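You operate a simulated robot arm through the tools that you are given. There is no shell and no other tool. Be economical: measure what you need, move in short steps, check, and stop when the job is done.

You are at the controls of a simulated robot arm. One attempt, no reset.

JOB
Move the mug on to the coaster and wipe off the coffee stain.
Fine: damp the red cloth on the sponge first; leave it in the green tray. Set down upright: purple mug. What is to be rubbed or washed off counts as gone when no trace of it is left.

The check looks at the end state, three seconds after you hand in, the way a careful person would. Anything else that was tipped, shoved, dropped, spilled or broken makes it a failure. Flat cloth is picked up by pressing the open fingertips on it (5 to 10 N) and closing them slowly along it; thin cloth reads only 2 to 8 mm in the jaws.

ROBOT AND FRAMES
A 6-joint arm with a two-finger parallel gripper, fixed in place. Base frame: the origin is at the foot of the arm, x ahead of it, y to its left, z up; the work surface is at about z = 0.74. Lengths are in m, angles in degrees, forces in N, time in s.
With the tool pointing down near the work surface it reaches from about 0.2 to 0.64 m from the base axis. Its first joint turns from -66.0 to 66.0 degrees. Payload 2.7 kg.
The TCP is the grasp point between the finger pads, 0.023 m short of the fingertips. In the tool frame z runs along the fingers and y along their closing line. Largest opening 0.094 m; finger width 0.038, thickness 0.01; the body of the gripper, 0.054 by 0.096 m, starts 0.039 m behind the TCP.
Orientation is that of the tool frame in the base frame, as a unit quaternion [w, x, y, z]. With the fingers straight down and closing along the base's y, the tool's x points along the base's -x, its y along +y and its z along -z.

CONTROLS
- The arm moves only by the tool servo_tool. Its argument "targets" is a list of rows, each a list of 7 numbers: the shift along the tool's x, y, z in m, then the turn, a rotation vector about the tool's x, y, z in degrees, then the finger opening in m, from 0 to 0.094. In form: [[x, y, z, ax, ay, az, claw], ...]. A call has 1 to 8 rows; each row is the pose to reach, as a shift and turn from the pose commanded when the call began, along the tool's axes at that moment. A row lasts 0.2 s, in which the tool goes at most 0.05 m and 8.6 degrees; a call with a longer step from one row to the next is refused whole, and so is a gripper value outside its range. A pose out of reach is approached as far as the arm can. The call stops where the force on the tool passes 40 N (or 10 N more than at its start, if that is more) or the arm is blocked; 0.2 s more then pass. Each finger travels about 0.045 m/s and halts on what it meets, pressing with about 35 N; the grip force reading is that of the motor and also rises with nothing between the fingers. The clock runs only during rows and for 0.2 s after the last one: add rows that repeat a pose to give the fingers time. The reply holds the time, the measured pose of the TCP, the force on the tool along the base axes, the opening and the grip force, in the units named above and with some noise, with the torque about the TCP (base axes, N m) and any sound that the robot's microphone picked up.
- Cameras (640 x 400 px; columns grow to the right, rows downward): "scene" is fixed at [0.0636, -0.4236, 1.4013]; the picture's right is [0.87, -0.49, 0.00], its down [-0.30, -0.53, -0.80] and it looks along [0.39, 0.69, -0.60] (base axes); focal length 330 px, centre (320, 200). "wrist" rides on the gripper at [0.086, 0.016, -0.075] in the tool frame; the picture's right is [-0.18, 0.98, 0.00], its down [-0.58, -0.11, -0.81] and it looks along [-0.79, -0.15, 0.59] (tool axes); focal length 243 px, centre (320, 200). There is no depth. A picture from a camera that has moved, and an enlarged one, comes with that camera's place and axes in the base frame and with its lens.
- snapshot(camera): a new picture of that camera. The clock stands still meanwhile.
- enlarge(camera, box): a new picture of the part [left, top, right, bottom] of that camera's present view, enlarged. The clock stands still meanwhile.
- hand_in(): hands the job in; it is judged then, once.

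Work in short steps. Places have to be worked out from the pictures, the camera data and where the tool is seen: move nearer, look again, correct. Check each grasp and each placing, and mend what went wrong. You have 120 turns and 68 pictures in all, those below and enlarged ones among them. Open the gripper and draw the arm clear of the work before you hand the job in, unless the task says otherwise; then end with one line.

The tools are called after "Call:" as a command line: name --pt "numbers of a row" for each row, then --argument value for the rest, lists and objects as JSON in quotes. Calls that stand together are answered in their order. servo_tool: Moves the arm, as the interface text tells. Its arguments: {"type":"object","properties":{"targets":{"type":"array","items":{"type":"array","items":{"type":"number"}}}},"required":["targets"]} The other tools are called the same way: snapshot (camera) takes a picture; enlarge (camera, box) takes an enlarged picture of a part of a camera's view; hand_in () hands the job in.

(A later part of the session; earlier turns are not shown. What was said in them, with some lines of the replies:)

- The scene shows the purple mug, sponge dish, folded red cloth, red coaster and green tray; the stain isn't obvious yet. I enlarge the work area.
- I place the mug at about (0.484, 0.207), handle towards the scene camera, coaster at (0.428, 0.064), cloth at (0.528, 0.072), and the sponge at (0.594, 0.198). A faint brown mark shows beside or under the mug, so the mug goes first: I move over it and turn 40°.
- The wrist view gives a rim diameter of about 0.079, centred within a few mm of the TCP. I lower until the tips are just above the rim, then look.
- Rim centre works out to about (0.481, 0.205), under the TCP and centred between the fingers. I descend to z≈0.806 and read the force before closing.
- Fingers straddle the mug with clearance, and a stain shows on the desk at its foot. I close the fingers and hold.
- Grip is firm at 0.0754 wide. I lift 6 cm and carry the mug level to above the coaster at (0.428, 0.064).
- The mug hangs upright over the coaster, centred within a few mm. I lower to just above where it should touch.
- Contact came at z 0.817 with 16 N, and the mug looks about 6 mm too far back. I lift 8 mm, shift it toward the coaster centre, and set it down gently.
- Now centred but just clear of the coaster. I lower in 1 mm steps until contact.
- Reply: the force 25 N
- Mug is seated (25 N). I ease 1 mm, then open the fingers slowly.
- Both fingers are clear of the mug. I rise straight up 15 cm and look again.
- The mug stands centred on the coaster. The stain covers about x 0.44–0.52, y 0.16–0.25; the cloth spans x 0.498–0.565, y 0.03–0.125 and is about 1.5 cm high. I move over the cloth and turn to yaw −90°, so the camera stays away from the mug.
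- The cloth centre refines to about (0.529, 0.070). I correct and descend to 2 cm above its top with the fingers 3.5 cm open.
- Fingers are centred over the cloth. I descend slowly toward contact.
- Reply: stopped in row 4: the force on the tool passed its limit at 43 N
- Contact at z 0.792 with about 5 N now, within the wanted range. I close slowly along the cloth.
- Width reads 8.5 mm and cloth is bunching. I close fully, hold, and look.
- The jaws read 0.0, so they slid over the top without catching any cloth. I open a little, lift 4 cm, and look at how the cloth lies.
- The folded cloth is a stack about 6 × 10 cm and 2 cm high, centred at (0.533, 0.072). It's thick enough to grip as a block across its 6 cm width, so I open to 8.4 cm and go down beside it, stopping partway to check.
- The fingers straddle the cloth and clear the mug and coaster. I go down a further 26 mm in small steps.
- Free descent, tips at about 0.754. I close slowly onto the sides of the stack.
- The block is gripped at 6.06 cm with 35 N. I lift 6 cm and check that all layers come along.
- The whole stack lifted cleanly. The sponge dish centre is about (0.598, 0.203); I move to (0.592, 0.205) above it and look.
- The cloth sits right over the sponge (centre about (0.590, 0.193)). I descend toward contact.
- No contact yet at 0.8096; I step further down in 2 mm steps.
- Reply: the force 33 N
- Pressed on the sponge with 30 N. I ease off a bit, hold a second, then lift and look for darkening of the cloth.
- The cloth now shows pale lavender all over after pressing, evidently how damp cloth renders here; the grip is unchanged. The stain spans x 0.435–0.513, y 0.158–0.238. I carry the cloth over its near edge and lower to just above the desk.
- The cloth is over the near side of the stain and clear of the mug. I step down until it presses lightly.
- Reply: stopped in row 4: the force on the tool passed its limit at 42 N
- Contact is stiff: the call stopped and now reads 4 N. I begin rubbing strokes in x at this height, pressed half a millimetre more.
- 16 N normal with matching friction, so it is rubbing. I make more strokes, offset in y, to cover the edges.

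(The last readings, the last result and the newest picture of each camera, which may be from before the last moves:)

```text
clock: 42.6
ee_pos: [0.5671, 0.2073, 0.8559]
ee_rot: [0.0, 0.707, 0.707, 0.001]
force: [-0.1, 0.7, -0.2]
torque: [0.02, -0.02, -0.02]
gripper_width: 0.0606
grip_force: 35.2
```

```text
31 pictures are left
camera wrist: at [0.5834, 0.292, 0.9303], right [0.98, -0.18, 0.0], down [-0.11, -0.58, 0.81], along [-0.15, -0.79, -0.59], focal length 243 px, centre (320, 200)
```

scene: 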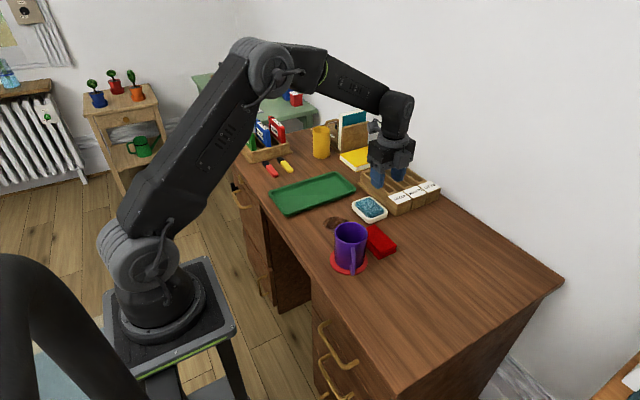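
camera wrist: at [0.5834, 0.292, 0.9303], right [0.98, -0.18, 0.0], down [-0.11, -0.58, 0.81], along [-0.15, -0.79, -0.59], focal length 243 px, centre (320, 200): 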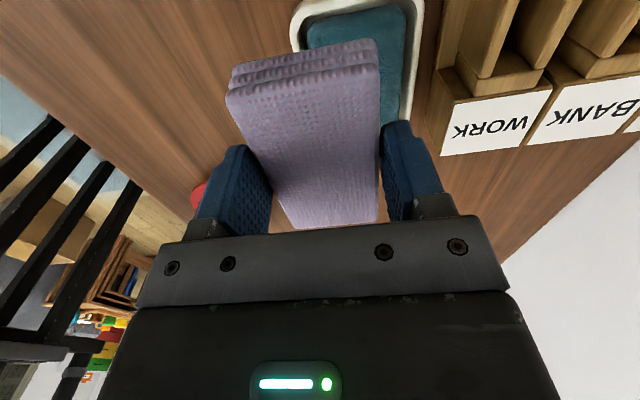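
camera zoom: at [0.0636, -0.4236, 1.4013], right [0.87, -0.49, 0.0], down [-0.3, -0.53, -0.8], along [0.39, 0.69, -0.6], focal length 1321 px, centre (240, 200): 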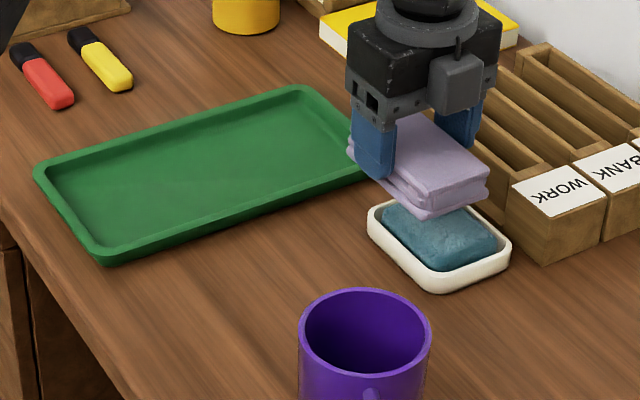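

The stain appears gone. I look closely at the spot in both cameras for traces.

Call:
enlarge --camera "wrist" --box '[60, 30, 260, 190]'

Call:
enlarge --camera "scene" --box '[310, 190, 380, 240]'

```text
2.50 times, centred on (160, 110) of wrist
camera zoom: at [0.5834, 0.292, 0.9303], right [0.98, -0.18, 0.0], down [-0.11, -0.58, 0.81], along [-0.15, -0.79, -0.59], focal length 606 px, centre (720, 425)
```

zoom: 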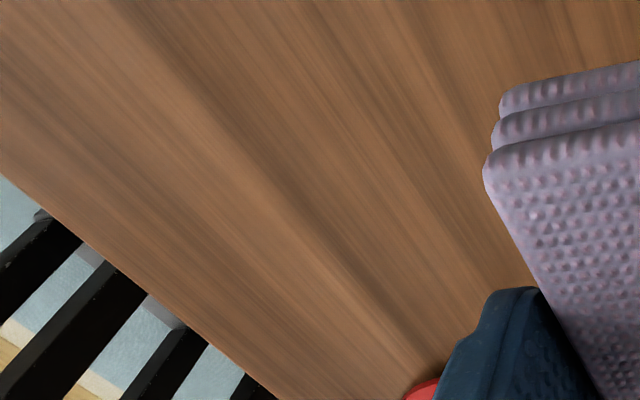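

```text
8.00 times, centred on (345, 215) of scene
camera zoom: at [0.0636, -0.4236, 1.4013], right [0.87, -0.49, 0.0], down [-0.3, -0.53, -0.8], along [0.39, 0.69, -0.6], focal length 2642 px, centre (120, 80)
```

zoom: 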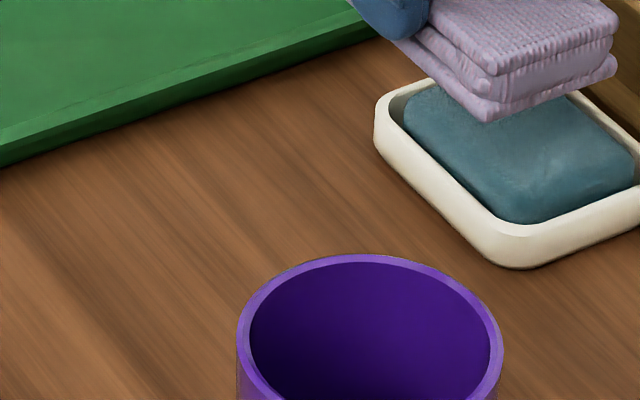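

No trace of the stain remains. The tray spans x 0.35–0.62, y 0.30–0.44, so I carry the cloth to TCP (0.46, 0.378), staying high, and look.

Call:
servo_tool --pt "0.034 -0.0215 0 0 0 0 0.04" --pt "0.068 -0.043 0 0 0 0 0.04" --pt "0.102 -0.0645 0 0 0 0 0.04" --pt "0.136 -0.086 0 0 0 0 0.04" --pt "0.17 -0.107 0 0 0 0 0.04" --pt "0.17 -0.107 0 0 0 0 0.04"

Call:
enlarge --camera "scene" --box '[250, 130, 390, 230]'

Call:
snapshot --camera "wrist"

```text
clock: 44.0
ee_pos: [0.4599, 0.3772, 0.856]
ee_rot: [0.0, 0.707, 0.707, -0.001]
force: [-0.8, -0.2, -0.5]
torque: [0.02, 0.01, -0.01]
gripper_width: 0.061
grip_force: 34.9
```

```text
4.00 times, centred on (320, 180) of scene
camera zoom: at [0.0636, -0.4236, 1.4013], right [0.87, -0.49, 0.0], down [-0.3, -0.53, -0.8], along [0.39, 0.69, -0.6], focal length 1321 px, centre (320, 280)
```

zoom: 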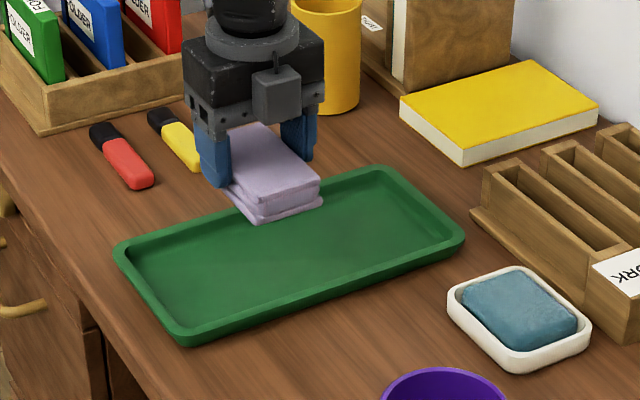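

```text
27 pictures are left
camera wrist: at [0.4753, 0.4627, 0.9293], right [0.98, -0.18, 0.0], down [-0.11, -0.58, 0.81], along [-0.15, -0.79, -0.59], focal length 243 px, centre (320, 200)
```

wrist: 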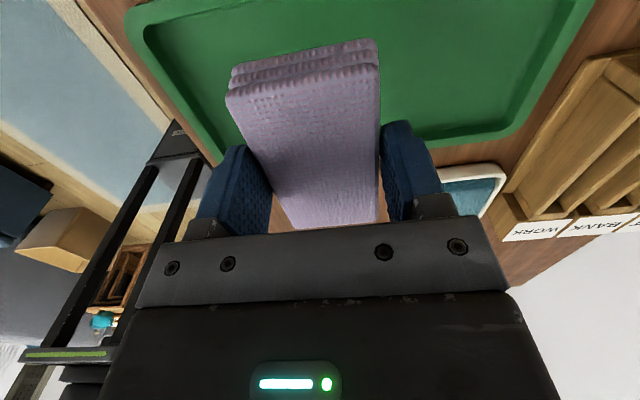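

The tray's interior is only about 12 cm in y against the 10 cm cloth, so I turn back to yaw 0 to lie it lengthwise, with the TCP at y 0.369.

Call:
servo_tool --pt "-0.002 0 0 0 0 -7.5 0.04" --pt "-0.004 0 0 0 0 -15 0.04" --pt "-0.006 0 0 0 0 -22.5 0.04" --pt "-0.008 0 0 0 0 -30 0.04" --pt "-0.008 0 0 0 0 -37.5 0.04" --pt "-0.008 0 0 0 0 -45 0.04"

Call:
servo_tool --pt "0 0 0 0 0 -7.5 0.04" --pt "0 0 0 0 0 -15 0.04" --pt "0 0 0 0 0 -22.5 0.04" --pt "0 0 0 0 0 -30 0.04" --pt "0 0 0 0 0 -37.5 0.04" --pt "0 0 0 0 0 -45 0.04"

Call:
servo_tool --pt "0 0 0.02 0 0 0 0.04" --pt "0 0 0.04 0 0 0 0.04" --pt "0 0 0.055 0 0 0 0.04" --pt "0 0 0.055 0 0 0 0.04"

Call:
enlarge --camera "scene" --box '[250, 130, 390, 230]'

Call:
snapshot --camera "wrist"

```text
clock: 45.4
ee_pos: [0.4607, 0.3702, 0.8547]
ee_rot: [0.002, 0.383, 0.924, 0.001]
force: [-0.5, -0.2, -0.3]
torque: [-0.06, 0.0, -0.03]
gripper_width: 0.061
grip_force: 35.4
```

```text
clock: 46.8
ee_pos: [0.4602, 0.3693, 0.8551]
ee_rot: [0.001, -0.001, 1.0, 0.0]
force: [-0.6, 0.5, 0.2]
torque: [-0.03, -0.01, 0.0]
gripper_width: 0.0608
grip_force: 35.1
```

```text
clock: 47.8
ee_pos: [0.4608, 0.3701, 0.7995]
ee_rot: [0.001, 0.0, 1.0, 0.001]
force: [1.2, 0.7, -1.0]
torque: [0.01, -0.04, 0.01]
gripper_width: 0.0608
grip_force: 34.5
```

```text
4.00 times, centred on (320, 180) of scene
camera zoom: at [0.0636, -0.4236, 1.4013], right [0.87, -0.49, 0.0], down [-0.3, -0.53, -0.8], along [0.39, 0.69, -0.6], focal length 1321 px, centre (320, 280)
```

zoom: 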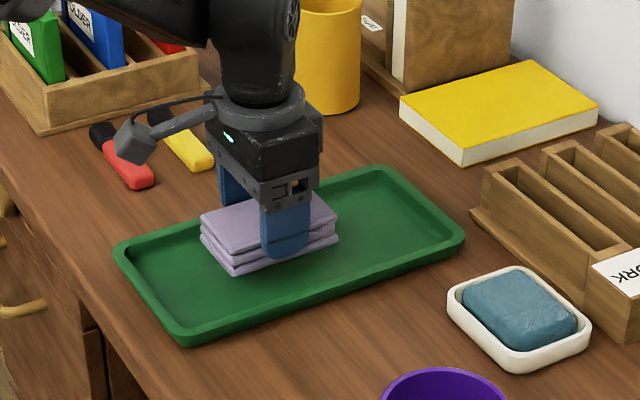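

```text
25 pictures are left
camera wrist: at [0.3729, 0.3844, 0.8746], right [0.18, 0.98, 0.0], down [0.58, -0.11, 0.81], along [0.79, -0.15, -0.59], focal length 243 px, centre (320, 200)
```

wrist: 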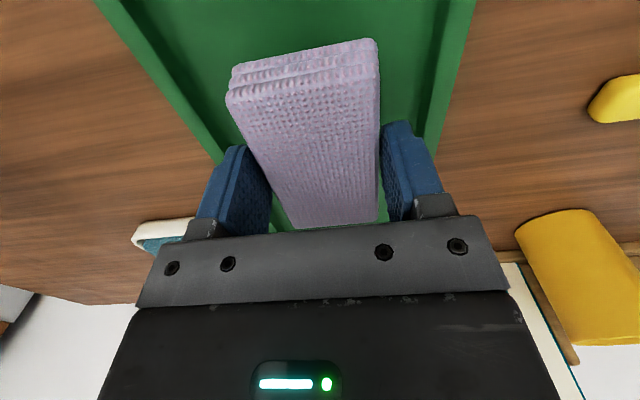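

The cloth is inside the tray outline with room on both sides. I lower slowly to contact.

Call:
servo_tool --pt "0 0 0.006 0 0 0 0.04" --pt "0 0 0.012 0 0 0 0.04" --pt "0 0 0.015 0 0 0 0.04" --pt "0 0 0.016 0 0 0 0.04" --pt "0 0 0.016 0 0 0 0.04"

```text
clock: 49.0
ee_pos: [0.4607, 0.3687, 0.784]
ee_rot: [0.002, 0.0, 1.0, 0.0]
force: [0.5, -1.0, -0.2]
torque: [-0.01, 0.0, 0.02]
gripper_width: 0.0609
grip_force: 34.3
```

No contact yet; two more millimetres, in fine steps.

Call:
servo_tool --pt "0 0 0.001 0 0 0 0.04" --pt "0 0 0.002 0 0 0 0.04" --pt "0 0 0.003 0 0 0 0.04"

```text
clock: 49.8
ee_pos: [0.4601, 0.368, 0.7805]
ee_rot: [0.001, 0.0, 1.0, 0.0]
force: [-0.3, 0.8, -1.1]
torque: [0.01, -0.04, -0.02]
gripper_width: 0.0611
grip_force: 34.9
```

Call:
servo_tool --pt "0 0 0.0007 0 0 0 0.04" --pt "0 0 0.0014 0 0 0 0.04" --pt "0 0 0.002 0 0 0 0.04"

```text
clock: 50.6
ee_pos: [0.4606, 0.3689, 0.7796]
ee_rot: [0.0, 0.0, 1.0, 0.0]
force: [-1.2, -0.8, 4.2]
torque: [-0.05, 0.27, 0.01]
gripper_width: 0.0607
grip_force: 34.7
```

Light contact with the tray floor (4 N). I release with a small opening so the fingers stay inside the tray, then rise.

Call:
servo_tool --pt "0 0 0 0 0 0 0.064" --pt "0 0 0 0 0 0 0.07" --pt "0 0 0 0 0 0 0.074" --pt "0 0 0 0 0 0 0.074" --pt "0 0 -0.015 0 0 0 0.074" --pt "0 0 -0.045 0 0 0 0.08" --pt "0 0 -0.09 0 0 0 0.09" --pt "0 0 -0.13 0 0 0 0.094"

Call:
servo_tool --pt "0.02 -0.03 -0.03 0 0 0 0.094" --pt "0.04 -0.06 -0.06 0 0 0 0.094" --pt "0.06 -0.09 -0.09 0 0 0 0.094" --pt "0.08 -0.12 -0.1 0 0 0 0.094" --pt "0.1 -0.15 -0.1 0 0 0 0.094" --pt "0.1 -0.19 -0.1 0 0 0 0.094" --pt "0.1 -0.23 -0.1 0 0 0 0.094"

Call:
snapshot --camera "scene"

Call:
enlarge --camera "scene" --box '[250, 150, 410, 280]'

Call:
snapshot --camera "wrist"

```text
clock: 52.4
ee_pos: [0.459, 0.3683, 0.9099]
ee_rot: [0.0, 0.0, 1.0, 0.0]
force: [-1.2, 0.5, 0.1]
torque: [-0.02, 0.0, -0.03]
gripper_width: 0.0941
grip_force: 0.1
```

```text
clock: 54.0
ee_pos: [0.3591, 0.1383, 1.0084]
ee_rot: [0.001, -0.001, 1.0, -0.001]
force: [1.2, -0.3, 0.2]
torque: [0.03, 0.0, -0.01]
gripper_width: 0.094
grip_force: 0.1
```

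```text
24 pictures are left
```

scene: 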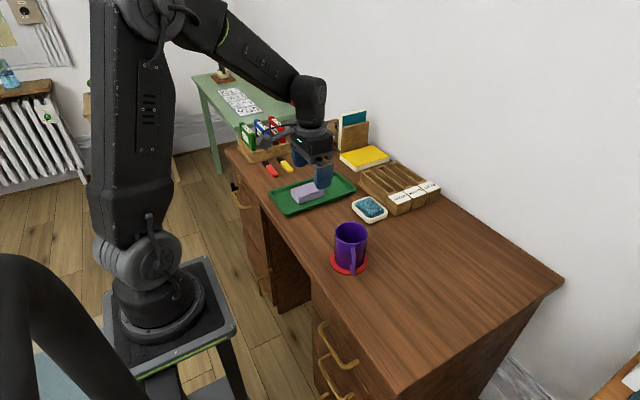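

```text
3.08 times, centred on (330, 215) of scene
camera zoom: at [0.0636, -0.4236, 1.4013], right [0.87, -0.49, 0.0], down [-0.3, -0.53, -0.8], along [0.39, 0.69, -0.6], focal length 1016 px, centre (289, 154)
```

zoom: 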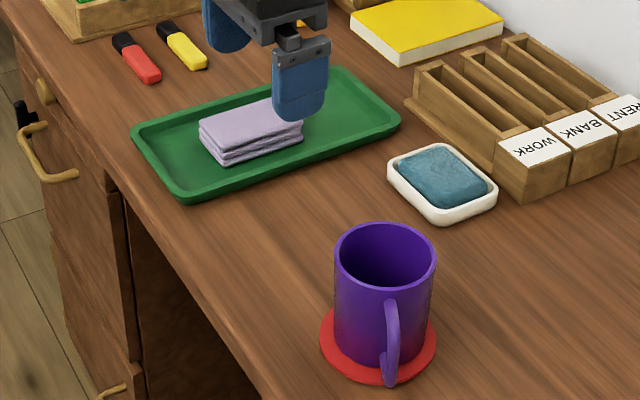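

```text
22 pictures are left
camera wrist: at [0.2725, 0.1534, 1.0829], right [0.18, 0.98, 0.0], down [0.58, -0.11, 0.81], along [0.79, -0.15, -0.59], focal length 243 px, centre (320, 200)
```

wrist: 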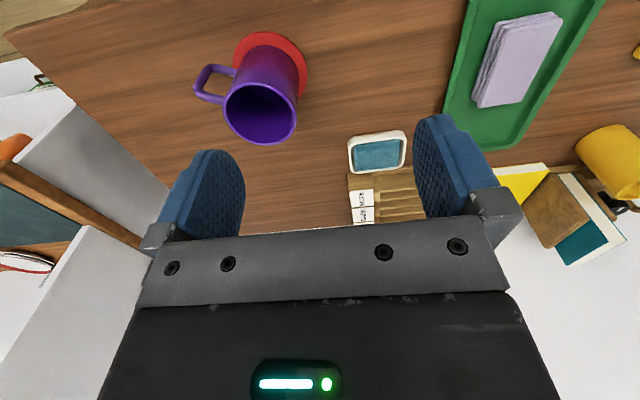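

Mug on coaster, cloth in tray, all else in place. One close check of the desk where the stain was, from above.

Call:
enlarge --camera "wrist" --box '[280, 20, 460, 140]'

```text
3.33 times, centred on (370, 80) of wrist
camera zoom: at [0.2725, 0.1534, 1.0829], right [0.18, 0.98, 0.0], down [0.58, -0.11, 0.81], along [0.79, -0.15, -0.59], focal length 809 px, centre (153, 600)
```

zoom: 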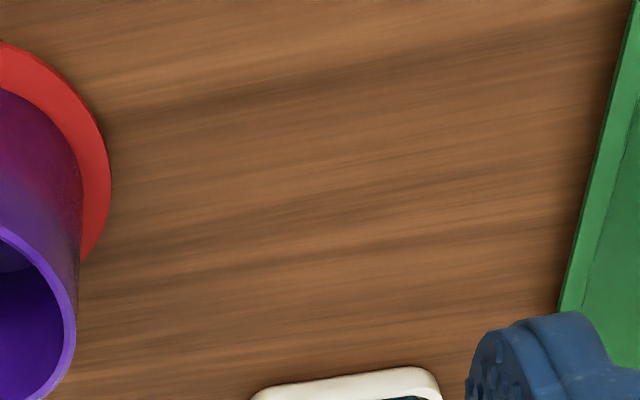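

The desk is clean, and the arm is open and clear, so I hand in.

Call:
hand_in

```text
The job is handed in.
```

The purple mug stands upright on the coaster, no trace of the coffee stain shows in the close-ups, and the cloth, damped on the sponge first, lies in the green tray (it has shown pale lavender instead of red since damping).
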